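You operate a simulated robot arm through the tools that you are given. There is no shell and no other tool. Be economical: measure what you need, move in short steps, check, and stop when the job is done.

The job below is to be done with a simulated robot arm. You get a single attempt, and the scene is never put back.

Task
Clamp the steel bar, file its rust off and free it again.
Fine: clamp shut before filing; file back on its mat. Set down upright: block file. What is to be rubbed or washed off counts as gone when no trace of it is left.

It is judged by the outcome, as a careful person would: the job done as asked, and still so three seconds after it is handed in. It fails if anything else is knocked over, pushed out of place, dropped, spilled or broken.

Robot
A 7-joint arm with a two-finger parallel gripper, fixed in place. Base frame: the origin is at the foot of the arm, x ahead of it, y to its left, z up. Lengths are in m, angles in rad, forces in N, time in s.
With the tool pointing down near the work surface it reaches from about 0.3 to 0.7 m from the base axis. Its first joint turns from -1.152 to 1.152 rad. Payload 1.57 kg.
Tool frame: the origin (TCP) lies between the finger pads and is the grasp point; the fingertips stand 0.03 m ahead of it; z points along the fingers, y is the line along which they close. The gripper opens to 0.11 m. The fingers are 0.024 m wide and 0.012 m thick; the gripper's body (0.048 by 0.112 m) begins 0.078 m behind the TCP.
Orientation is that of the tool frame in the base frame, as a unit quaternion [w, x, y, z]. With the fingers straight down and closing along the base's y, the tool's x points along the base's -x, its y along +y and its z along -z.

Tools
- The arm moves only by the tool jog_arm. Its argument "rows" is a list of rows, each a list of 3 entries, a list of its own where there are three numbers: the shift along the tool's x, y, z in m, then the turn, a rotation vector about the tool's x, y, z in rad, then the gripper command, from -1 (shut) to 1 (fully open), values between in proportion. In form: [[[dx, dy, dz], [ax, ay, az], hand], ...]. A call has 1 to 8 rows; each row shifts and turns the commanded pose from where the row before left it, along the tool's axes as they then stand. A row lasts 0.2 s, in which the tool goes at most 0.05 m and 0.15 rad; a call with a longer step from one row to the next is refused whole, and so is a gripper value outside its range. Where a pose cannot be reached the arm comes as near as it can. A force on the tool above 40 N (or 10 N above the force at the start of the call, whichever is more), or a blocked arm, ends the call early, and 0.2 s more pass. Each finger travels about 0.108 m/s and halts on what it meets, pressing with about 24 N; the grip force reading is that of the motor and also rises with nothing between the fingers. The clock runs only during rows and for 0.2 s after the last one: add rows that do not move to give the fingers time. It gives the time, the measured TCP pose, the force on the tool (base axes), the opening and the grip force at its end, in the units of the frame above (readings bear some noise), with the torque about the TCP (base axes, N m) and any sound that the robot's microphone picked up.
- Cameras (640 x 400 px; columns grow to the right, rows downward): "scene" is fixed at [0.1732, -0.406, 1.392]; the picture's right is [0.65, -0.76, 0.00], its down [-0.53, -0.45, -0.72] and it looks along [0.55, 0.47, -0.69] (base axes); focal length 342 px, centre (320, 200). "wrist" rides on the gripper at [0.07, 0.016, -0.141] in the tool frame; the picture's right is [-0.23, 0.97, 0.00], its down [-0.86, -0.20, -0.48] and it looks along [-0.47, -0.11, 0.88] (tool axes); focal length 222 px, centre (320, 200). There is no depth. A picture from a camera that has moved, and an enlarged one, comes with that camera's place and axes in the base frame and with its lens.
- grab_frame(camera): a new picture of that camera. No time passes.
- close_up(camera, box): a new picture of the part [left, top, right, bottom] of that camera's present view, enlarged. No time passes.
- hand_in(): hands the job in; it is judged then, once.

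Go step by step. Nothing tells you positions but the pictures and the camera data: compare them with the known pose of the tool, close in by small moves and look again before you grip or let go. The budget is 120 turns and 68 pictures, counting those below and the enlarged ones. Unless the task says otherwise, let go and move clear before handing in, and close with one line.

The tools are called after "Request:" by a JSON object that holds its "op" and its "data". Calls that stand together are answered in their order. jog_arm: Moves the arm, as the interface text tells. Its arguments: {"type":"object","properties":{"rows":{"type":"array","items":{"type":"array"}}},"required":["rows"]} The other tools are called the same way: grab_frame (camera) takes a picture; close_up (camera, box) takes an enlarged picture of a part of a camera's view; hand_in () hands the job in.

At the start:

```text
time: 0.0
position: [0.3476, -0.2846, 1.1957]
orientation: [0.001, -0.001, 1.0, 0.0]
ft_force: [-0.9, 0.3, -0.3]
moment: [0.04, -0.03, -0.02]
opening: 0.1103
gripper_force: 0.0
```

scene: 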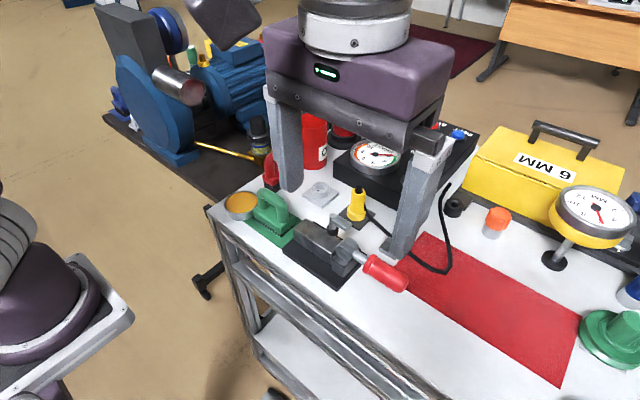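
wrist: 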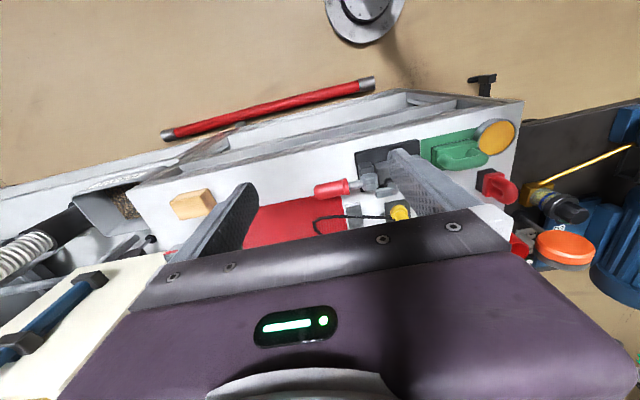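

I see a cart with a toggle clamp (red handle), a green block (perhaps the file) on a green mat, and other items. I'll look closer before moving.

Request:
{"op": "close_up", "data": {"camera": "scene", "box": [200, 140, 440, 290]}}

Request:
{"op": "close_up", "data": {"camera": "wrist", "box": [290, 90, 530, 240]}}

```text
2.67 times, centred on (320, 215) of scene
camera zoom: at [0.1732, -0.406, 1.392], right [0.65, -0.76, 0.0], down [-0.53, -0.45, -0.72], along [0.55, 0.47, -0.69], focal length 912 px, centre (320, 160)
```

zoom: 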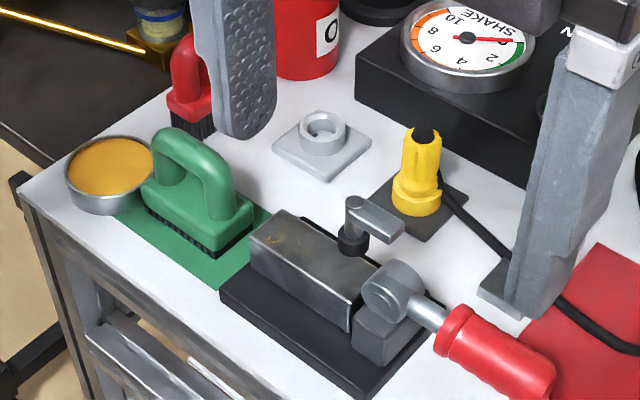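

```text
2.67 times, centred on (410, 165) of wrist
camera zoom: at [0.2772, -0.2687, 1.337], right [0.23, 0.97, 0.0], down [0.86, -0.2, 0.48], along [0.47, -0.11, -0.88], focal length 592 px, centre (80, 293)
```

zoom: 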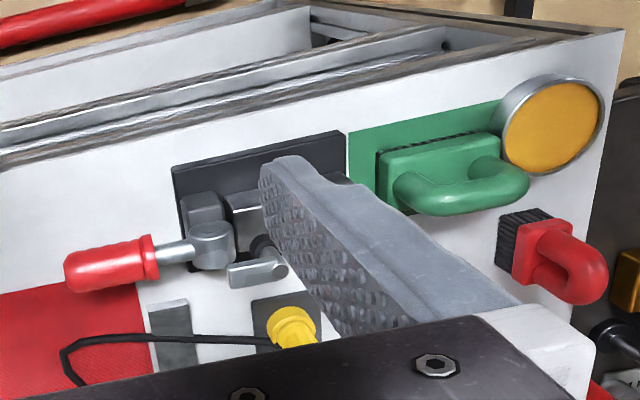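

The green block sits on a green mat next to the clamp fixture. I'll shift the arm left for a clear overhead view and a clear scene view.

Request:
{"op": "jog_arm", "data": {"rows": [[[0, 0.05, 0], [0, 0, 0], 1], [[0, 0.05, 0], [0, 0, 0], 1], [[0, 0.05, 0], [0, 0, 0], 1], [[0, 0.05, 0], [0, 0, 0], 1], [[0, 0.05, 0], [0, 0, 0], 1], [[0, 0, 0], [0, 0, 0], 1]]}}

Request:
{"op": "grab_frame", "data": {"camera": "scene"}}

Request:
{"op": "grab_frame", "data": {"camera": "wrist"}}

```text
time: 1.4
position: [0.3469, -0.0338, 1.1985]
orientation: [0.0, -0.001, 1.0, 0.0]
ft_force: [0.9, -0.1, 0.2]
moment: [-0.01, 0.02, 0.01]
opening: 0.1101
gripper_force: 0.2
```

```text
63 pictures are left
```

scene: 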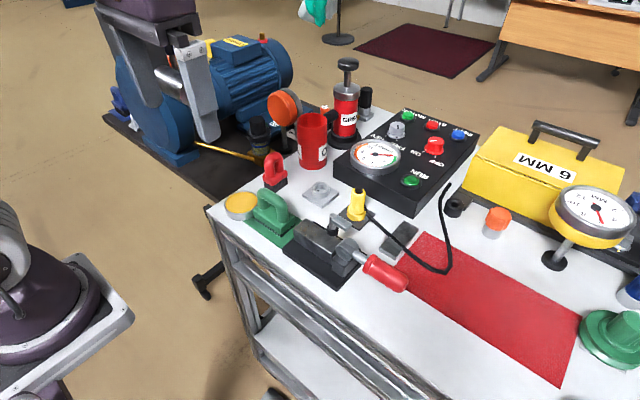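

```text
62 pictures are left
camera wrist: at [0.2758, -0.0192, 1.3391], right [0.23, 0.97, 0.0], down [0.86, -0.2, 0.48], along [0.47, -0.11, -0.88], focal length 222 px, centre (320, 200)
```

wrist: 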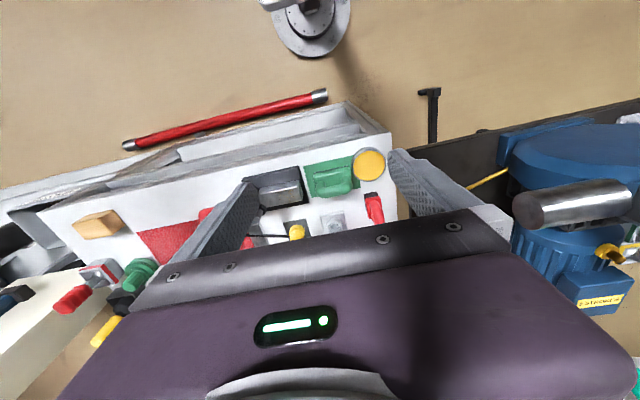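

Request:
{"op": "close_up", "data": {"camera": "scene", "box": [216, 160, 424, 290]}}

Request:
{"op": "close_up", "data": {"camera": "wrist", "box": [220, 120, 412, 240]}}

Request:
{"op": "close_up", "data": {"camera": "scene", "box": [270, 205, 366, 265]}}

```text
3.08 times, centred on (320, 225) of scene
camera zoom: at [0.1732, -0.406, 1.392], right [0.65, -0.76, 0.0], down [-0.53, -0.45, -0.72], along [0.55, 0.47, -0.69], focal length 1052 px, centre (320, 123)
```

zoom: 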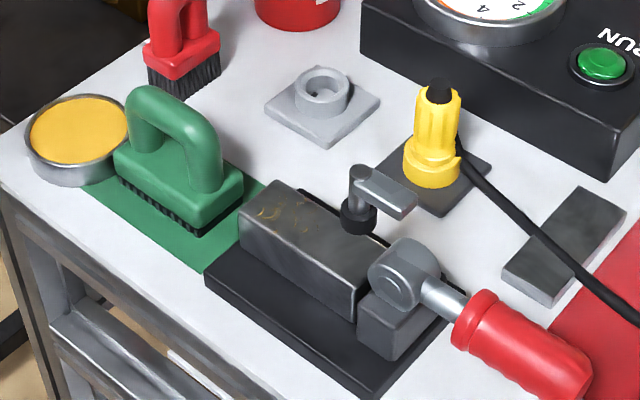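

```text
3.33 times, centred on (316, 180) of wrist
camera zoom: at [0.2758, -0.0192, 1.3391], right [0.23, 0.97, 0.0], down [0.86, -0.2, 0.48], along [0.47, -0.11, -0.88], focal length 740 px, centre (333, 267)
```

zoom: 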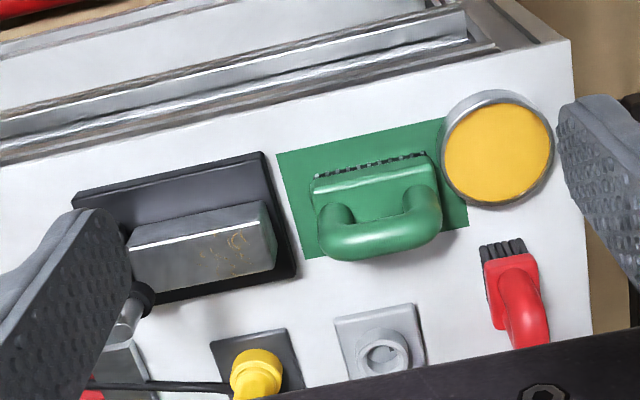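

```text
6.67 times, centred on (318, 235) of scene
camera zoom: at [0.1732, -0.406, 1.392], right [0.65, -0.76, 0.0], down [-0.53, -0.45, -0.72], along [0.55, 0.47, -0.69], focal length 2280 px, centre (333, -33)
```

zoom: 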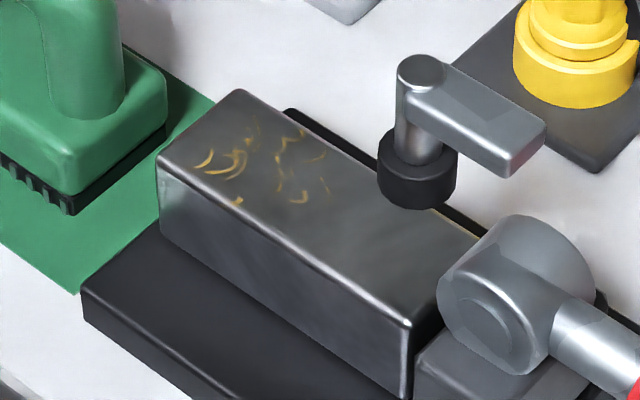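

Bar top seems near z≈0.93 with rust on its left (+y) end, and a raised toggle arm on the right. I'll go lower near the clamp for a better view.

Request:
{"op": "jog_arm", "data": {"rows": [[[0, -0.045, 0.02], [0, 0, 0], 1], [[0, -0.045, 0.02], [0, 0, 0], 1], [[0, -0.04, 0.02], [0, 0, 0], 1], [[0, 0, 0.02], [0, 0, 0], 1], [[0, 0, 0], [0, 0, 0], 1]]}}

Request:
{"op": "grab_frame", "data": {"camera": "wrist"}}

Request:
{"op": "close_up", "data": {"camera": "wrist", "box": [200, 100, 440, 250]}}

```text
time: 2.6
position: [0.3502, -0.1695, 1.1144]
orientation: [0.0, -0.001, 1.0, 0.0]
ft_force: [-0.4, -0.3, -0.7]
moment: [-0.02, 0.0, -0.02]
opening: 0.11
gripper_force: 0.3
```

```text
58 pictures are left
camera wrist: at [0.2794, -0.1543, 1.2566], right [0.23, 0.97, 0.0], down [0.86, -0.2, 0.48], along [0.47, -0.11, -0.88], focal length 222 px, centre (320, 200)
```

wrist: 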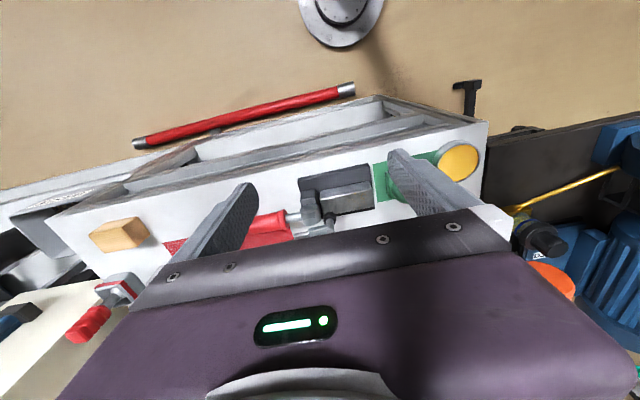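

```text
2.67 times, centred on (320, 175) of wrist
camera zoom: at [0.2794, -0.1543, 1.2566], right [0.23, 0.97, 0.0], down [0.86, -0.2, 0.48], along [0.47, -0.11, -0.88], focal length 592 px, centre (320, 267)
```

zoom: 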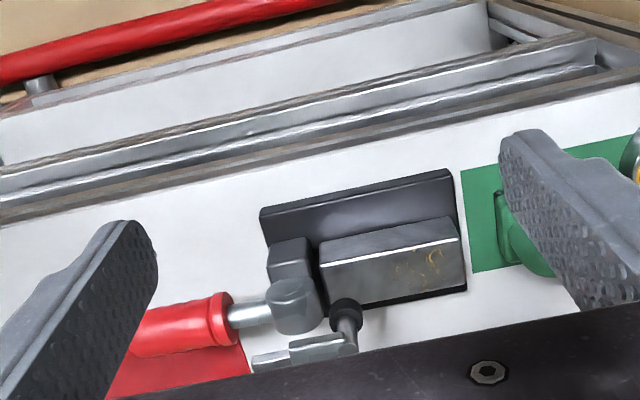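

The pad hangs about 4 cm above the bar (pad ≈[0.464,-0.183,0.97]), hub ≈[0.462,-0.214,0.953], and the handle runs toward -y to ≈-0.32. I'll yaw the tool so the fingers close along x, facing +y.

Request:
{"op": "jog_arm", "data": {"rows": [[[0, 0, 0], [0, 0, -0.1427], 1], [[0, 0, 0], [0, 0, -0.1428], 1], [[0, 0, 0], [0, 0, -0.1428], 1], [[0, 0, 0], [0, 0, -0.1428], 1], [[0, 0, 0], [0, 0, -0.1428], 1], [[0, 0, 0], [0, 0, -0.1428], 1], [[0, 0, 0], [0, 0, -0.1428], 1], [[0, 0, 0], [0, 0, -0.1428], 1]]}}

Request:
{"op": "jog_arm", "data": {"rows": [[[0, 0, 0], [0, 0, -0.1428], 1], [[0, 0, 0], [0, 0, -0.1428], 1], [[0, 0, 0], [0, 0, -0.1428], 1], [[0.04, -0.04, 0], [0, 0, 0], 1], [[0.04, -0.035, 0], [0, 0, 0], 1], [[0.02, -0.035, 0], [0, 0, 0], 1], [[0, 0, 0], [0, 0, 0], 1]]}}

Request:
{"op": "grab_frame", "data": {"camera": "wrist"}}

```text
time: 4.4
position: [0.3468, -0.1643, 1.1162]
orientation: [-0.001, -0.542, 0.84, 0.0]
ft_force: [-0.1, -0.6, -0.2]
moment: [-0.02, 0.0, 0.01]
opening: 0.11
gripper_force: 0.1
```

```text
refused: row 4 steps farther than a row can; nothing moved
```

```text
56 pictures are left
camera wrist: at [0.3024, -0.2225, 1.2569], right [-0.79, 0.61, 0.0], down [0.53, 0.7, 0.48], along [0.29, 0.38, -0.88], focal length 222 px, centre (320, 200)
```

wrist: 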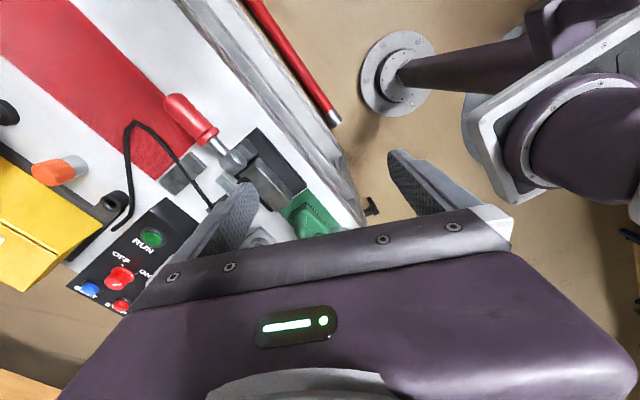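

Rotation works; the shift step was too long, so I'll split it.

Request:
{"op": "jog_arm", "data": {"rows": [[[0, 0, 0], [0, 0, -0.1428], 1], [[0, 0, 0], [0, 0, -0.1428], 1], [[0, 0, 0], [0, 0, -0.1428], 1], [[0.029, -0.028, 0], [0, 0, 0], 1], [[0.029, -0.028, 0], [0, 0, 0], 1], [[0.029, -0.028, 0], [0, 0, 0], 1], [[0.029, -0.028, 0], [0, 0, 0], 1], [[0, 0, 0], [0, 0, 0], 1]]}}

Request:
{"op": "grab_frame", "data": {"camera": "wrist"}}

Request:
{"op": "close_up", "data": {"camera": "wrist", "box": [220, 70, 412, 190]}}

```text
time: 6.2
position: [0.4597, -0.2795, 1.1154]
orientation: [0.0, 0.708, -0.706, 0.0]
ft_force: [-0.5, 0.5, 1.0]
moment: [0.0, 0.02, 0.0]
opening: 0.11
gripper_force: 0.1
```

```text
55 pictures are left
camera wrist: at [0.4429, -0.3504, 1.2569], right [-0.97, 0.23, 0.0], down [0.2, 0.86, 0.48], along [0.11, 0.47, -0.88], focal length 222 px, centre (320, 200)
```

wrist: 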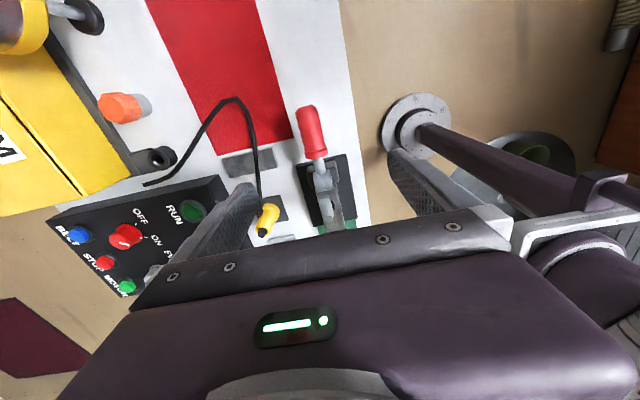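

```text
3.33 times, centred on (316, 130) of wrist
camera zoom: at [0.4429, -0.3504, 1.2569], right [-0.97, 0.23, 0.0], down [0.2, 0.86, 0.48], along [0.11, 0.47, -0.88], focal length 740 px, centre (333, 433)
```

zoom: 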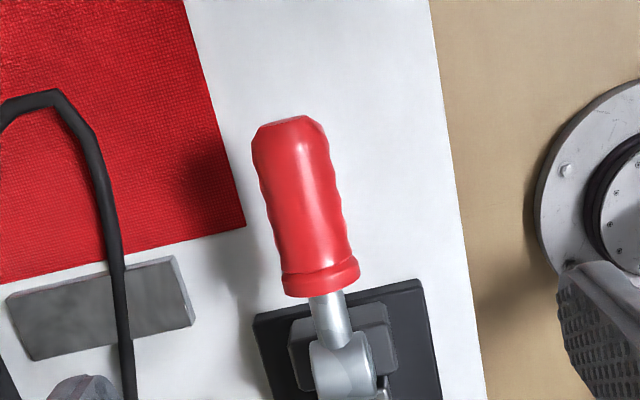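

The handle grip spans y≈-0.325…-0.262 at x≈0.467. I'll descend over its middle with the opening partly narrowed.

Request:
{"op": "jog_arm", "data": {"rows": [[[0.0155, -0.007, 0.04], [0, 0, 0], 0.5], [[0, 0, 0.04], [0, 0, 0], 0.4], [[0, 0, 0.03], [0, 0, 0], 0.4], [[0, 0, 0], [0, 0, 0], 0.4]]}}

Request:
{"op": "grab_frame", "data": {"camera": "wrist"}}

Request:
{"op": "close_up", "data": {"camera": "scene", "box": [280, 180, 440, 300]}}

```text
time: 7.2
position: [0.4665, -0.2948, 1.0037]
orientation: [0.0, 0.708, -0.707, 0.0]
ft_force: [-0.2, -0.5, 1.2]
moment: [-0.01, -0.02, 0.0]
opening: 0.0771
gripper_force: 0.2
```

```text
53 pictures are left
camera wrist: at [0.4499, -0.3646, 1.1462], right [-0.97, 0.23, 0.0], down [0.2, 0.86, 0.48], along [0.11, 0.47, -0.88], focal length 222 px, centre (320, 200)
```

wrist: 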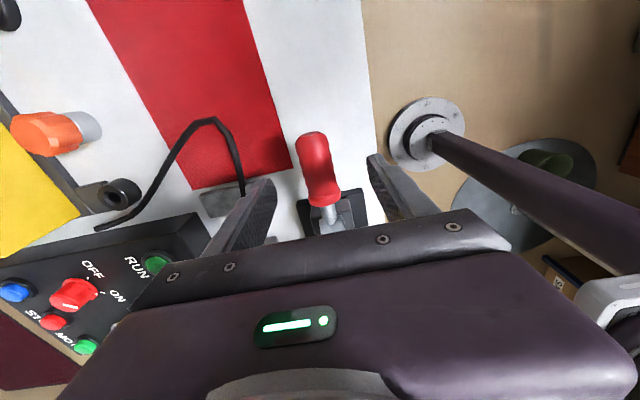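

```text
3.33 times, centred on (360, 240) of scene
camera zoom: at [0.1732, -0.406, 1.392], right [0.65, -0.76, 0.0], down [-0.53, -0.45, -0.72], along [0.55, 0.47, -0.69], focal length 1140 px, centre (187, 67)
```

zoom: 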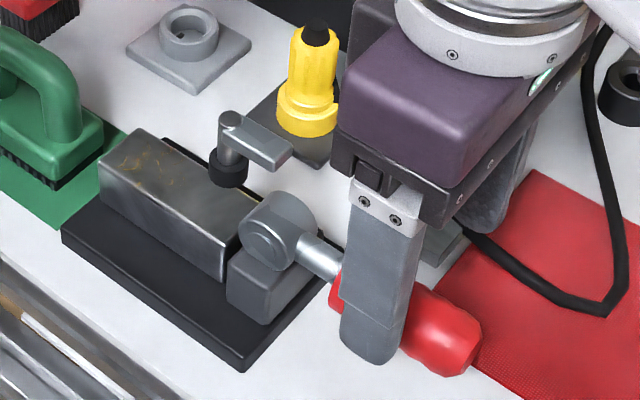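

Fingers straddle the handle. Descend another 3.5 cm and close.

Request:
{"op": "jog_arm", "data": {"rows": [[[0, 0, 0.02], [0, 0, 0], 0.4], [[0, 0, 0.016], [0, 0, 0], 0.4], [[0, 0, 0], [0, 0, 0], 0]]}}

Request:
{"op": "close_up", "data": {"camera": "scene", "box": [280, 180, 440, 300]}}

Request:
{"op": "close_up", "data": {"camera": "wrist", "box": [200, 100, 440, 250]}}

```text
time: 8.0
position: [0.4674, -0.2956, 0.9694]
orientation: [0.0, 0.708, -0.706, 0.0]
ft_force: [0.2, -0.2, -0.9]
moment: [0.04, 0.02, 0.0]
opening: 0.0548
gripper_force: 0.0
```

```text
3.33 times, centred on (360, 240) of scene
camera zoom: at [0.1732, -0.406, 1.392], right [0.65, -0.76, 0.0], down [-0.53, -0.45, -0.72], along [0.55, 0.47, -0.69], focal length 1140 px, centre (187, 67)
```

zoom: 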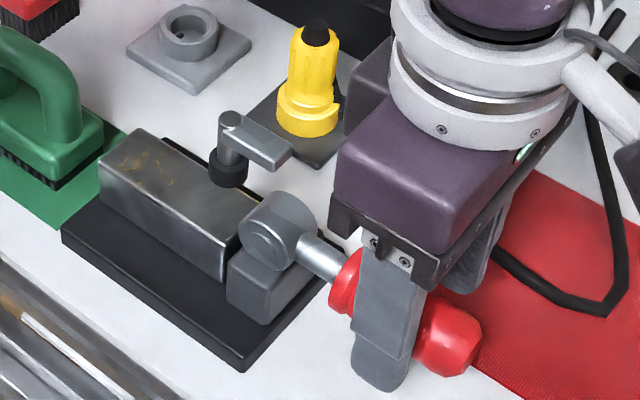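

```text
2.67 times, centred on (320, 175) of wrist
camera zoom: at [0.451, -0.3662, 1.1108], right [-0.97, 0.23, 0.0], down [0.2, 0.86, 0.48], along [0.11, 0.47, -0.88], focal length 592 px, centre (320, 267)
```

zoom: 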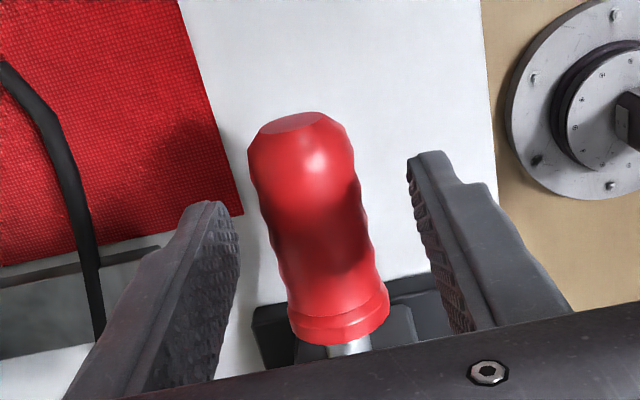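

Handle is centred between the pads. Closing on it.

Request:
{"op": "jog_arm", "data": {"rows": [[[0, 0, 0], [0, 0, 0], -1], [[0, 0, 0], [0, 0, 0], -1], [[0, 0, 0], [0, 0, 0], -1]]}}

```text
time: 8.8
position: [0.4708, -0.2956, 0.9691]
orientation: [-0.001, 0.707, -0.707, 0.003]
ft_force: [22.2, -2.9, -8.1]
moment: [-0.63, -0.69, -0.2]
opening: 0.0314
gripper_force: 40.4
```

Gripped, with a side load showing the handle sits slightly toward +x; I'll correct and start lifting in an arc around the hub as a test.

Request:
{"op": "jog_arm", "data": {"rows": [[[0, -0.004, 0], [0, 0, 0], -1], [[-0.0033, 0, -0.0121], [0, 0.145, 0], -1], [[-0.0033, 0, -0.0121], [0, 0.145, 0], -1]]}}

Request:
{"op": "close_up", "data": {"camera": "scene", "box": [280, 180, 440, 300]}}

```text
time: 9.6
position: [0.4704, -0.2852, 0.9914]
orientation: [0.103, 0.701, -0.699, 0.099]
ft_force: [7.0, 23.3, -21.9]
moment: [0.06, -0.21, -0.11]
opening: 0.0319
gripper_force: 40.7
```

```text
3.33 times, centred on (360, 240) of scene
camera zoom: at [0.1737, -0.4055, 1.3921], right [0.65, -0.76, 0.0], down [-0.53, -0.45, -0.72], along [0.55, 0.47, -0.69], focal length 1140 px, centre (187, 67)
```

zoom: 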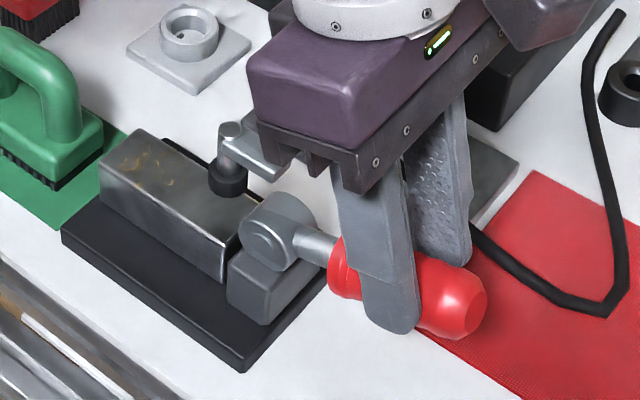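

The pad is coming down as the handle lifts. Arc needs a bit more +y; continuing.

Request:
{"op": "jog_arm", "data": {"rows": [[[-0.0075, 0, -0.011], [0, 0.145, 0], -1], [[-0.0047, 0, -0.0115], [0, 0.145, 0], -1], [[-0.0047, 0, -0.0115], [0, 0.145, 0], -1]]}}

Request:
{"op": "close_up", "data": {"camera": "scene", "box": [280, 180, 440, 300]}}

```text
time: 10.4
position: [0.4707, -0.2585, 1.0154]
orientation: [-0.252, -0.661, 0.661, -0.25]
ft_force: [-10.5, 5.7, -3.9]
moment: [0.4, 0.31, -0.12]
opening: 0.0315
gripper_force: 40.6
```

```text
3.33 times, centred on (360, 240) of scene
camera zoom: at [0.1729, -0.4059, 1.3921], right [0.65, -0.76, 0.0], down [-0.53, -0.45, -0.72], along [0.55, 0.47, -0.69], focal length 1140 px, centre (187, 67)
```

zoom: 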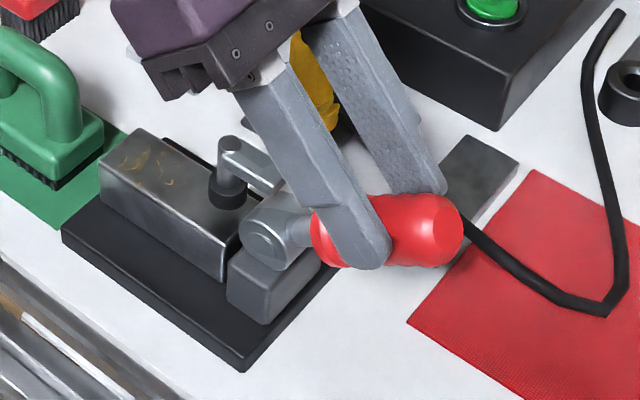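

Rotated about 42°, pad roughly halfway down. I continue the arc, letting the handle partly pivot in the grip to keep the gripper body high.

Request:
{"op": "jog_arm", "data": {"rows": [[[-0.0043, 0, -0.0116], [0, 0.07, 0], -1], [[-0.0054, 0, -0.0111], [0, 0.07, 0], -1], [[-0.0066, 0, -0.0105], [0, 0.07, 0], -1]]}}

Request:
{"op": "close_up", "data": {"camera": "scene", "box": [280, 180, 440, 300]}}

```text
time: 11.2
position: [0.4704, -0.226, 1.0307]
orientation: [-0.322, -0.629, 0.631, -0.321]
ft_force: [-2.0, -24.0, 27.3]
moment: [-1.49, 0.09, -0.01]
opening: 0.0316
gripper_force: 40.1
```

```text
3.33 times, centred on (360, 240) of scene
camera zoom: at [0.1727, -0.4065, 1.3919], right [0.65, -0.76, 0.0], down [-0.53, -0.45, -0.72], along [0.55, 0.47, -0.69], focal length 1140 px, centre (187, 67)
```

zoom: 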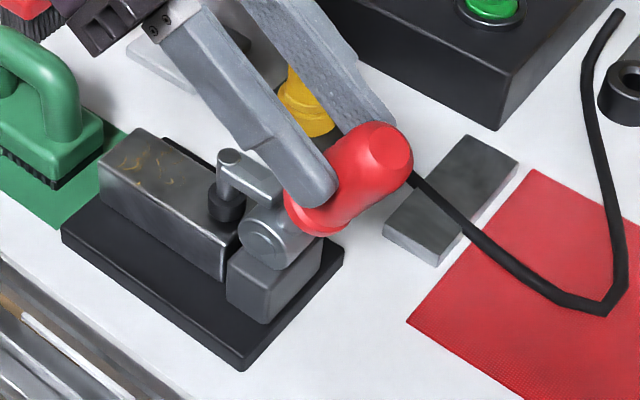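

The handle is near 70–75°, and it wants more tool turn. Continuing with small steps.

Request:
{"op": "jog_arm", "data": {"rows": [[[-0.0025, 0, -0.0105], [0, 0.14, 0], -1], [[-0.0036, 0, -0.01], [0, 0.14, 0], -1]]}}

Request:
{"op": "close_up", "data": {"camera": "scene", "box": [280, 180, 440, 300]}}

```text
time: 11.8
position: [0.473, -0.1991, 1.0339]
orientation: [0.402, 0.583, -0.579, 0.404]
ft_force: [-0.3, 0.5, -0.4]
moment: [-0.03, -0.03, -0.01]
opening: 0.0002
gripper_force: 21.3
```

```text
3.33 times, centred on (360, 240) of scene
camera zoom: at [0.1733, -0.406, 1.392], right [0.65, -0.76, 0.0], down [-0.53, -0.45, -0.72], along [0.55, 0.47, -0.69], focal length 1140 px, centre (187, 67)
```

zoom: 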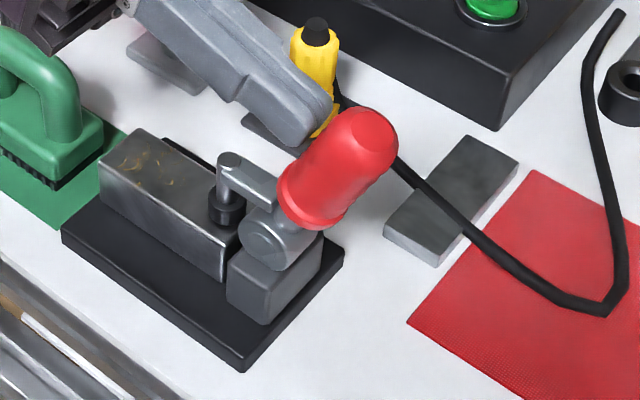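

The grip slipped off the handle, which stays up at roughly 70° — probably not fully shut. I'll retreat up, return to vertical, and push the handle over from the -y side with closed fingers.

Request:
{"op": "jog_arm", "data": {"rows": [[[0.04, 0, -0.02], [0, 0, 0], -1], [[0.04, 0, -0.02], [0, 0, 0], -1], [[0, 0, 0], [0, -0.135, 0], -1], [[0, 0, 0], [0, -0.135, 0], -1], [[0, 0, 0], [0, -0.135, 0], -1], [[0, 0, 0], [0, -0.135, 0], -1], [[0, 0, 0], [0, -0.135, 0], -1], [[0, 0, 0], [0, -0.135, 0], -1]]}}

Request:
{"op": "jog_arm", "data": {"rows": [[[0, 0, 0], [0, -0.135, 0], -1], [[0, 0, 0], [0, -0.135, 0], -1], [[0, 0, 0], [0, -0.13, 0], -1], [[0.045, 0, 0], [0, 0, 0], -1], [[0.045, 0, 0], [0, 0, 0], -1], [[0.04, 0, 0], [0, 0, 0], -1], [[0, 0, 0], [0, 0, 0], -1]]}}

Request:
{"op": "close_up", "data": {"camera": "scene", "box": [280, 180, 440, 300]}}

Request:
{"op": "close_up", "data": {"camera": "wrist", "box": [200, 80, 440, 230]}}

```text
time: 13.6
position: [0.4707, -0.1929, 1.1224]
orientation: [0.142, 0.693, -0.692, 0.142]
ft_force: [0.5, 0.1, -0.3]
moment: [0.04, 0.0, 0.0]
opening: 0.0
gripper_force: 21.4
```

```text
time: 15.2
position: [0.4706, -0.3256, 1.125]
orientation: [0.003, 0.708, -0.706, 0.001]
ft_force: [0.3, 0.4, 0.4]
moment: [0.0, 0.0, 0.01]
opening: 0.0
gripper_force: 20.9
```

```text
3.33 times, centred on (360, 240) of scene
camera zoom: at [0.1731, -0.406, 1.392], right [0.65, -0.76, 0.0], down [-0.53, -0.45, -0.72], along [0.55, 0.47, -0.69], focal length 1140 px, centre (187, 67)
```

zoom: 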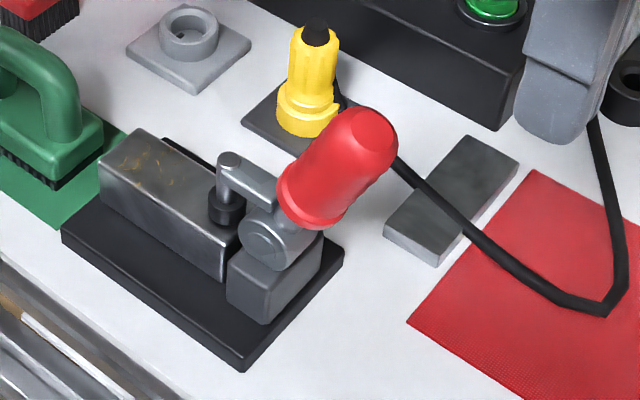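

```text
2.67 times, centred on (320, 155) of wrist
camera zoom: at [0.4538, -0.3947, 1.2666], right [-0.97, 0.23, 0.0], down [0.2, 0.86, 0.47], along [0.11, 0.46, -0.88], focal length 592 px, centre (320, 320)
```

zoom: 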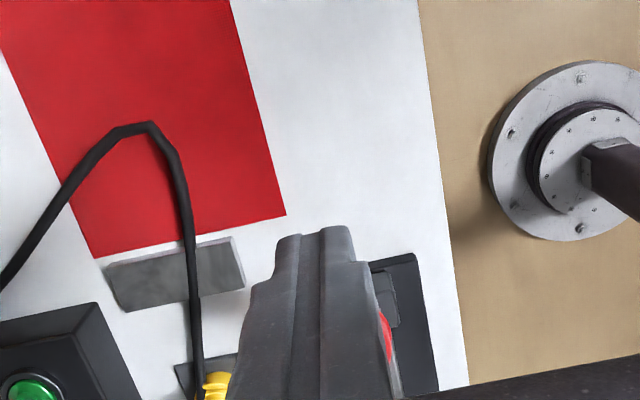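

The handle tip is at about [0.467,-0.252,1.047] (~70°). I'll descend beside it and push toward +y.

Request:
{"op": "jog_arm", "data": {"rows": [[[0, 0, 0.045], [0, 0, 0], -1], [[0, 0, 0.045], [0, 0, 0], -1], [[-0.02, 0, 0], [0, 0, 0], -1], [[-0.02, 0, 0], [0, 0, 0], -1], [[-0.015, 0, 0], [0, 0, 0], -1], [[-0.01, 0, 0], [0, 0, 0], -1]]}}

Request:
{"op": "close_up", "data": {"camera": "scene", "box": [280, 180, 440, 300]}}

```text
time: 16.5
position: [0.469, -0.2749, 1.0343]
orientation: [-0.008, -0.704, 0.71, -0.011]
ft_force: [1.9, -9.5, -2.4]
moment: [-0.06, -0.15, 0.0]
opening: 0.0
gripper_force: 21.6
stopped in row 6: the force on the tool passed its limit at 52 N (the readings are from after the stop); the commanded pose is now the measured one
```

```text
3.33 times, centred on (360, 240) of scene
camera zoom: at [0.1732, -0.4063, 1.3919], right [0.65, -0.76, 0.0], down [-0.53, -0.45, -0.72], along [0.55, 0.47, -0.69], focal length 1140 px, centre (187, 67)
```

zoom: 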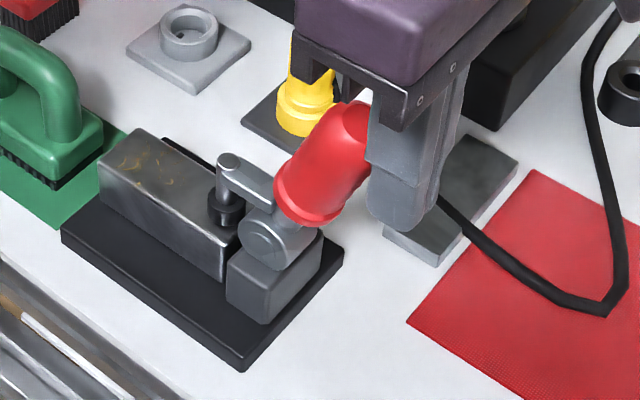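

Contact made, handle moved a bit. Push on gently with smaller steps.

Request:
{"op": "jog_arm", "data": {"rows": [[[0, 0, -0.008], [0, 0, 0], -1], [[-0.004, 0, 0], [0, 0, 0], -1], [[-0.004, 0, 0], [0, 0, 0], -1], [[-0.004, 0, 0], [0, 0, 0], -1], [[-0.004, 0, 0], [0, 0, 0], -1], [[-0.004, 0, 0], [0, 0, 0], -1]]}}

Request:
{"op": "close_up", "data": {"camera": "scene", "box": [280, 180, 440, 300]}}

```text
time: 17.2
position: [0.4686, -0.2747, 1.0418]
orientation: [-0.009, -0.704, 0.71, -0.014]
ft_force: [1.7, -9.9, -2.6]
moment: [-0.16, -0.07, -0.04]
opening: 0.0001
gripper_force: 21.3
stopped in row 3: the force on the tool passed its limit at 45 N (the readings are from after the stop); the commanded pose is now the measured one
```

```text
3.33 times, centred on (360, 240) of scene
camera zoom: at [0.1733, -0.4063, 1.3919], right [0.65, -0.76, 0.0], down [-0.53, -0.45, -0.72], along [0.55, 0.47, -0.69], focal length 1140 px, centre (187, 67)
```

zoom: 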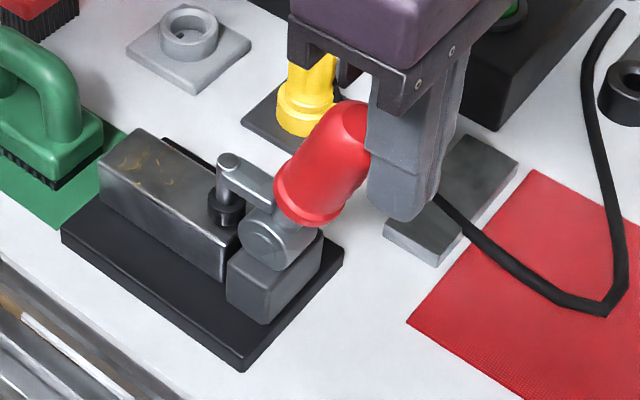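

The handle doesn't move further under 45 N, so it may already be at its closed stop. Check pad contact closely.

Request:
{"op": "close_up", "data": {"camera": "scene", "box": [300, 205, 364, 245]}}

```text
10.00 times, centred on (332, 225) of scene
camera zoom: at [0.1733, -0.4063, 1.3919], right [0.65, -0.76, 0.0], down [-0.53, -0.45, -0.72], along [0.55, 0.47, -0.69], focal length 3420 px, centre (200, -50)
```

zoom: 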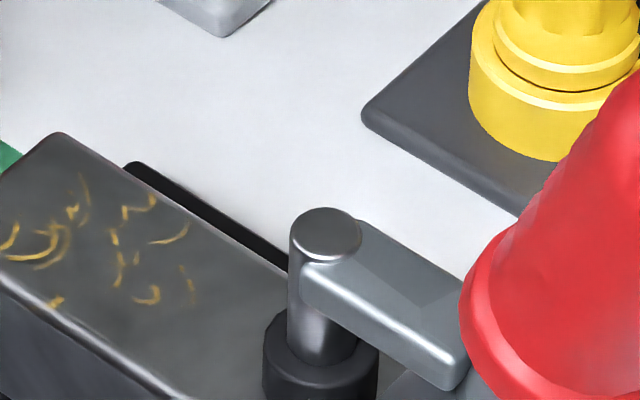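

Request:
{"op": "close_up", "data": {"camera": "scene", "box": [316, 220, 380, 260]}}

```text
10.00 times, centred on (348, 240) of scene
camera zoom: at [0.1733, -0.4063, 1.3919], right [0.65, -0.76, 0.0], down [-0.53, -0.45, -0.72], along [0.55, 0.47, -0.69], focal length 3420 px, centre (40, -200)
```

zoom: 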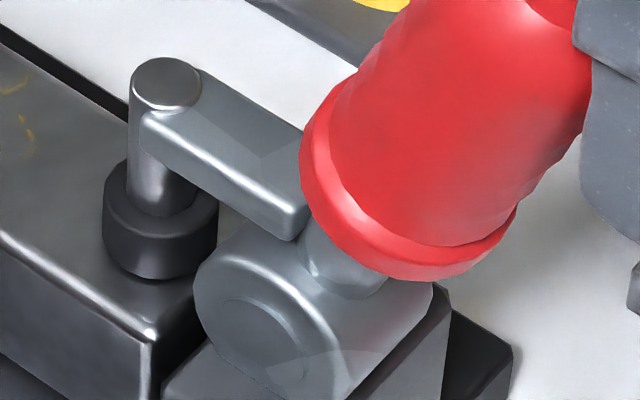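

The pad looks seated on the bar and the handle is at a hard stop. I'll back off, raise, open, and look from above to verify by triangulation (also on the way to the file).

Request:
{"op": "jog_arm", "data": {"rows": [[[0.025, 0, 0], [0, 0, 0], -1], [[0, 0, -0.05], [0, 0, 0], -1], [[0, 0, -0.05], [0, 0, 0], 0.5], [[-0.04, 0, -0.02], [0, 0, 0], 1], [[-0.045, 0, 0], [0, 0, 0], 1], [[-0.045, 0, 0], [0, 0, 0], 1], [[0, 0, 0], [0, 0, 0], 1]]}}

Request:
{"op": "grab_frame", "data": {"camera": "wrist"}}

Request:
{"op": "close_up", "data": {"camera": "wrist", "box": [240, 90, 400, 190]}}

Request:
{"op": "close_up", "data": {"camera": "scene", "box": [280, 190, 408, 270]}}

```text
time: 18.8
position: [0.4664, -0.1636, 1.1585]
orientation: [-0.009, -0.704, 0.71, -0.013]
ft_force: [0.2, 0.4, 0.3]
moment: [0.01, -0.04, -0.02]
opening: 0.1103
gripper_force: 0.0
```

```text
39 pictures are left
camera wrist: at [0.4492, -0.2298, 1.3023], right [-0.97, 0.24, -0.01], down [0.2, 0.87, 0.45], along [0.12, 0.44, -0.89], focal length 222 px, centre (320, 200)
```

wrist: 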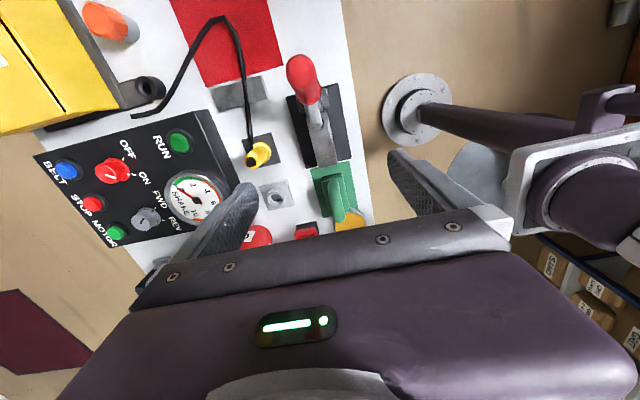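

```text
4.00 times, centred on (320, 140) of wrist
camera zoom: at [0.4492, -0.2298, 1.3023], right [-0.97, 0.24, -0.01], down [0.2, 0.87, 0.45], along [0.12, 0.44, -0.89], focal length 888 px, centre (320, 440)
```

zoom: 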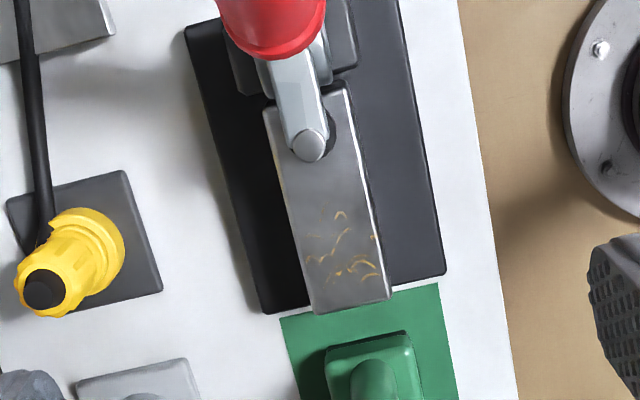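

```text
5.00 times, centred on (344, 230) of scene
camera zoom: at [0.1732, -0.406, 1.392], right [0.65, -0.76, 0.0], down [-0.53, -0.45, -0.72], along [0.55, 0.47, -0.69], focal length 1710 px, centre (200, 50)
```

zoom: 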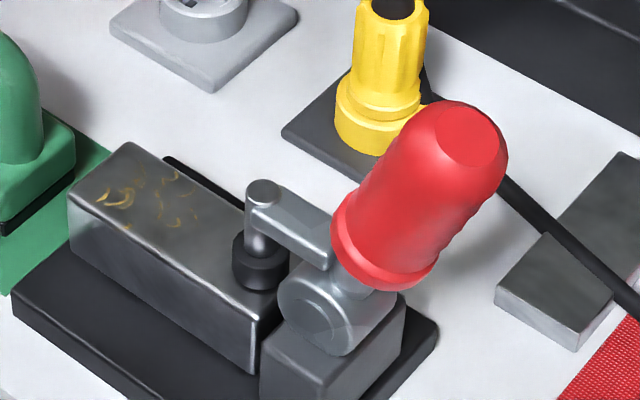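

The lever seems at ~72° against a stop, but my estimate leaves a possible small gap under the pad. I'll zoom in tightly on it.

Request:
{"op": "close_up", "data": {"camera": "scene", "box": [316, 222, 348, 264]}}

Request:
{"op": "close_up", "data": {"camera": "wrist", "box": [296, 104, 344, 134]}}

```text
9.52 times, centred on (332, 243) of scene
camera zoom: at [0.1732, -0.406, 1.392], right [0.65, -0.76, 0.0], down [-0.53, -0.45, -0.72], along [0.55, 0.47, -0.69], focal length 3257 px, centre (206, -210)
```

zoom: 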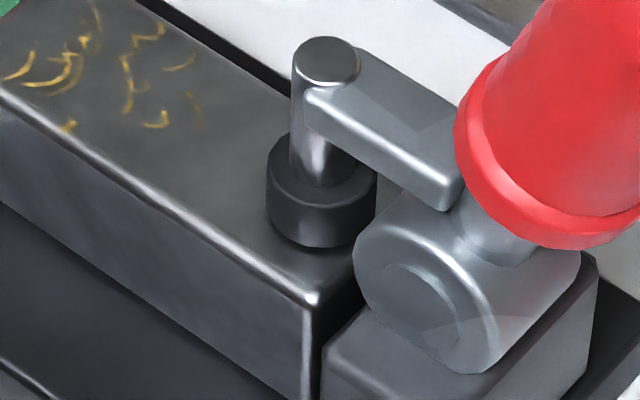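

```text
13.33 times, centred on (320, 119) of wrist
camera zoom: at [0.4492, -0.2298, 1.3023], right [-0.97, 0.24, -0.01], down [0.2, 0.87, 0.45], along [0.12, 0.44, -0.89], focal length 2962 px, centre (320, 1280)
```

zoom: 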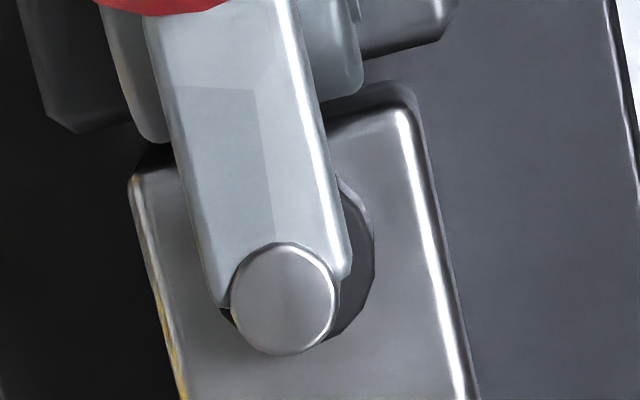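

Geometry relative to the bar corner puts the pad centred on the bar at bar-top level, so the clamp is shut. Next the green block file: I'll straighten the tool and move over it.

Request:
{"op": "jog_arm", "data": {"rows": [[[-0.04, 0, 0], [-0.0056, -0.031, -0.0085], 1], [[-0.04, 0, 0], [0, 0, 0], 1], [[-0.03, 0, 0], [0, 0, 0], 1], [[0, 0, 0.03], [0, 0, 0], 1], [[0, 0, 0], [0, 0, 0], 1]]}}

Request:
{"op": "close_up", "data": {"camera": "wrist", "box": [220, 90, 412, 210]}}

Request:
{"op": "close_up", "data": {"camera": "scene", "box": [216, 170, 344, 250]}}

```text
time: 20.0
position: [0.4696, -0.0513, 1.1286]
orientation: [-0.001, -0.707, 0.707, 0.0]
ft_force: [-0.6, -0.2, 0.1]
moment: [-0.01, 0.01, 0.01]
opening: 0.1099
gripper_force: 0.1
```

```text
3.33 times, centred on (316, 150) of wrist
camera zoom: at [0.4525, -0.1225, 1.2696], right [-0.97, 0.23, 0.0], down [0.2, 0.86, 0.48], along [0.11, 0.47, -0.88], focal length 740 px, centre (333, 367)
```

zoom: 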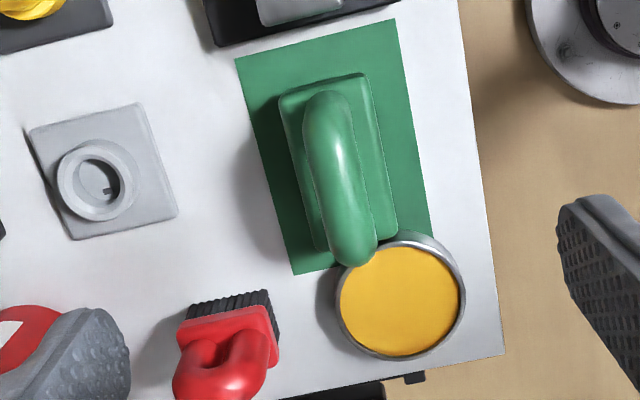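

```text
5.00 times, centred on (280, 210) of scene
camera zoom: at [0.1732, -0.406, 1.392], right [0.65, -0.76, 0.0], down [-0.53, -0.45, -0.72], along [0.55, 0.47, -0.69], focal length 1710 px, centre (520, 150)
```

zoom: 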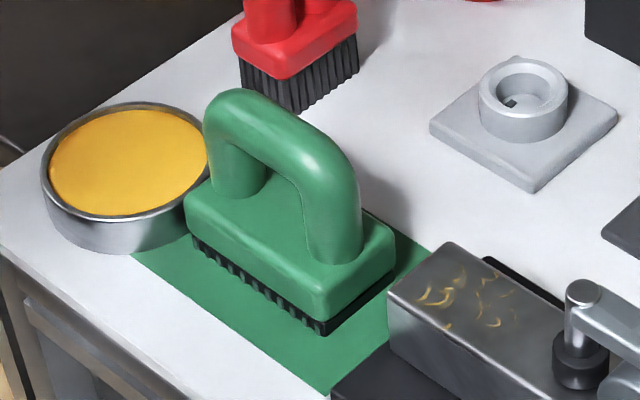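

File handle: top at z≈0.957, x≈0.468, y from -0.075 to -0.008 (centre -0.042); body top ≈0.905. I'll descend over its centre to z≈0.985 and check.

Request:
{"op": "jog_arm", "data": {"rows": [[[-0.009, 0.001, 0.048], [0, 0, 0], 0.6], [[0, 0, 0.048], [0, 0, 0], 0.2], [[0, 0, 0.045], [0, 0, 0], 0.2], [[0, 0, 0], [0, 0, 0], 0.2]]}}

Request:
{"op": "close_up", "data": {"camera": "wrist", "box": [220, 110, 412, 230]}}

Request:
{"op": "close_up", "data": {"camera": "scene", "box": [216, 170, 344, 250]}}

```text
time: 21.0
position: [0.4708, -0.0429, 0.9861]
orientation: [0.001, -0.707, 0.707, -0.001]
ft_force: [0.0, -0.4, -0.4]
moment: [-0.02, 0.0, 0.0]
opening: 0.066
gripper_force: 0.2
```

```text
3.33 times, centred on (316, 170) of wrist
camera zoom: at [0.454, -0.1132, 1.1274], right [-0.97, 0.23, 0.0], down [0.2, 0.86, 0.48], along [0.11, 0.47, -0.88], focal length 740 px, centre (333, 300)
```

zoom: 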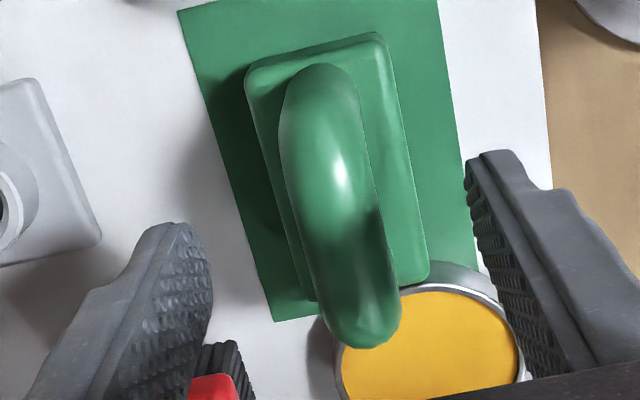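

```text
5.00 times, centred on (280, 210) of scene
camera zoom: at [0.1732, -0.406, 1.392], right [0.65, -0.76, 0.0], down [-0.53, -0.45, -0.72], along [0.55, 0.47, -0.69], focal length 1710 px, centre (520, 150)
```

zoom: 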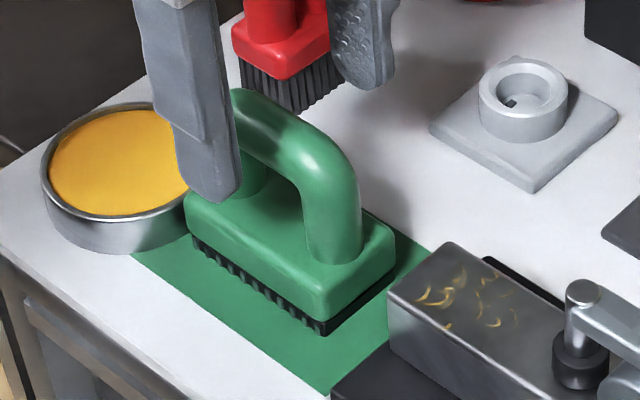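

Aligned. Descend to grip height and close.

Request:
{"op": "jog_arm", "data": {"rows": [[[0, 0.0025, 0.018], [0, 0, 0], 0.2], [[0, 0, 0.018], [0, 0, 0], 0.2], [[0, 0, 0], [0, 0, 0], -0.3], [[0, 0, 0], [0, 0, 0], -1], [[0, 0, 0], [0, 0, 0], -1], [[0, 0, 0], [0, 0, 0], -1]]}}

Request:
{"op": "close_up", "data": {"camera": "scene", "box": [216, 170, 344, 250]}}

```text
time: 22.4
position: [0.4672, -0.0443, 0.949]
orientation: [-0.001, 0.707, -0.707, 0.001]
ft_force: [1.3, 0.4, 1.9]
moment: [-0.01, -0.03, 0.01]
opening: 0.0215
gripper_force: 23.5
```

```text
5.00 times, centred on (280, 210) of scene
camera zoom: at [0.1732, -0.406, 1.392], right [0.65, -0.76, 0.0], down [-0.53, -0.45, -0.72], along [0.55, 0.47, -0.69], focal length 1710 px, centre (520, 150)
```

zoom: 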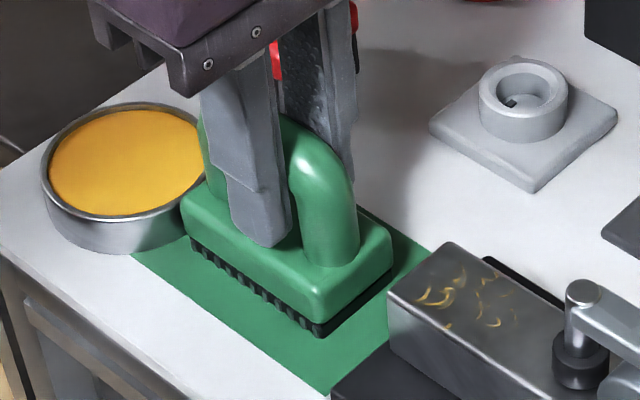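

Firm grip (0.0215 opening) with the TCP at [0.467,-0.044,0.949], which I'll use for returning. Lift and carry over the rust.

Request:
{"op": "jog_arm", "data": {"rows": [[[0, 0, -0.03], [0, 0, 0], -1], [[0, 0, -0.035], [0, 0, 0], -1], [[0, 0, -0.025], [0, 0, 0], -1], [[0.03, -0.001, 0], [0, 0, 0], -1], [[0.036, -0.001, 0], [0, 0, 0], -1], [[0, 0, 0], [0, 0, 0], -1]]}}

Request:
{"op": "close_up", "data": {"camera": "scene", "box": [256, 170, 384, 250]}}

```text
time: 23.8
position: [0.4706, -0.1124, 1.0373]
orientation: [0.0, -0.707, 0.708, -0.001]
ft_force: [-0.7, 0.3, -1.8]
moment: [-0.03, 0.0, 0.02]
opening: 0.0216
gripper_force: 23.6
```

```text
5.00 times, centred on (320, 210) of scene
camera zoom: at [0.1732, -0.406, 1.392], right [0.65, -0.76, 0.0], down [-0.53, -0.45, -0.72], along [0.55, 0.47, -0.69], focal length 1710 px, centre (320, 150)
```

zoom: 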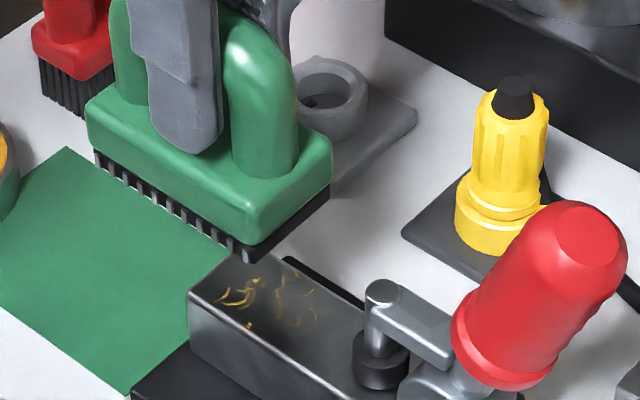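

Positioned above the bar with clearance from the pad. Lowering slowly to contact.

Request:
{"op": "jog_arm", "data": {"rows": [[[0, 0, 0.015], [0, 0, 0], -1], [[0, 0, 0.01], [0, 0, 0], -1], [[0, 0, 0.005], [0, 0, 0], -1], [[0, 0, 0.004], [0, 0, 0], -1]]}}

Request:
{"op": "close_up", "data": {"camera": "scene", "box": [256, 170, 384, 250]}}

```text
time: 24.8
position: [0.4691, -0.1105, 1.006]
orientation: [0.001, -0.707, 0.707, 0.0]
ft_force: [0.8, 0.7, -2.6]
moment: [-0.02, -0.03, 0.02]
opening: 0.0216
gripper_force: 23.6
```

```text
5.00 times, centred on (320, 210) of scene
camera zoom: at [0.1732, -0.406, 1.392], right [0.65, -0.76, 0.0], down [-0.53, -0.45, -0.72], along [0.55, 0.47, -0.69], focal length 1710 px, centre (320, 150)
```

zoom: 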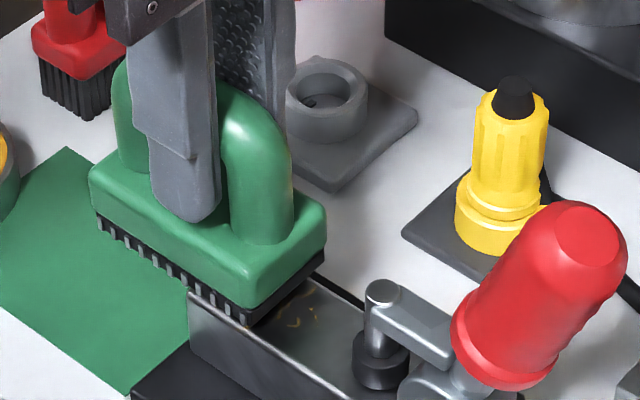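

Nearly touching. Go down in 3 mm steps until contact shows.

Request:
{"op": "jog_arm", "data": {"rows": [[[0, 0, 0.003], [0, 0, 0], -1], [[0, 0, 0.003], [0, 0, 0], -1], [[0, 0, 0.002], [0, 0, 0], -1]]}}

```text
time: 25.6
position: [0.4693, -0.1105, 0.9991]
orientation: [0.001, -0.707, 0.707, -0.002]
ft_force: [1.2, 1.1, 11.3]
moment: [-0.08, 0.18, -0.02]
opening: 0.0215
gripper_force: 24.1
```

Contact with about 11 N down. File with strokes along the bar, staying clear of the pad.

Request:
{"op": "jog_arm", "data": {"rows": [[[0.012, 0, 0], [0, 0, 0], -1], [[0.01, 0, 0], [0, 0, 0], -1], [[-0.012, 0, 0], [0, 0, 0], -1], [[-0.014, 0, 0], [0, 0, 0], -1], [[0.013, 0, 0], [0, 0, 0], -1], [[0.013, 0, 0], [0, 0, 0], -1], [[-0.013, 0, 0], [0, 0, 0], -1], [[-0.013, 0, 0], [0, 0, 0], -1]]}}

Request:
{"op": "jog_arm", "data": {"rows": [[[0.013, 0.002, 0], [0, 0, 0], -1], [[0.013, 0.002, 0], [0, 0, 0], -1], [[-0.013, 0, 0], [0, 0, 0], -1], [[-0.013, 0, 0], [0, 0, 0], -1], [[0.013, -0.004, 0], [0, 0, 0], -1], [[0.013, -0.004, 0], [0, 0, 0], -1], [[-0.013, 0, 0], [0, 0, 0], -1], [[-0.013, 0.004, 0], [0, 0, 0], -1]]}}

```text
time: 27.4
position: [0.4682, -0.1063, 0.9982]
orientation: [-0.001, -0.707, 0.708, -0.001]
ft_force: [-0.8, -5.9, 16.3]
moment: [-0.57, 0.03, 0.0]
opening: 0.0216
gripper_force: 24.0
```

```text
time: 29.2
position: [0.4689, -0.1075, 1.0009]
orientation: [0.001, 0.708, -0.706, 0.001]
ft_force: [-0.4, 0.4, -3.1]
moment: [0.0, 0.0, 0.01]
opening: 0.0215
gripper_force: 23.9
```

Contact force vanished at the end; lift to inspect the bar.

Request:
{"op": "jog_arm", "data": {"rows": [[[0, 0, -0.03], [0, 0, 0], -1], [[-0.04, 0, -0.01], [0, 0, 0], -1], [[0, 0, 0], [0, 0, 0], -1]]}}

Request:
{"op": "close_up", "data": {"camera": "scene", "box": [264, 190, 392, 270]}}

```text
time: 30.0
position: [0.4666, -0.0668, 1.0399]
orientation: [0.0, -0.707, 0.707, 0.0]
ft_force: [0.1, 0.3, -2.0]
moment: [-0.05, 0.0, -0.03]
opening: 0.0213
gripper_force: 23.9
```

```text
5.00 times, centred on (328, 230) of scene
camera zoom: at [0.1732, -0.406, 1.392], right [0.65, -0.76, 0.0], down [-0.53, -0.45, -0.72], along [0.55, 0.47, -0.69], focal length 1710 px, centre (280, 50)
```

zoom: 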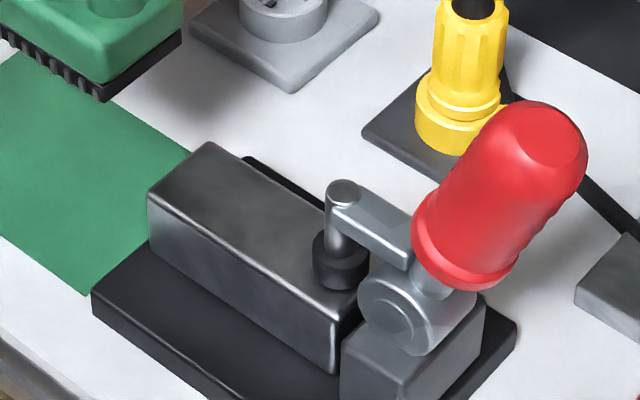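

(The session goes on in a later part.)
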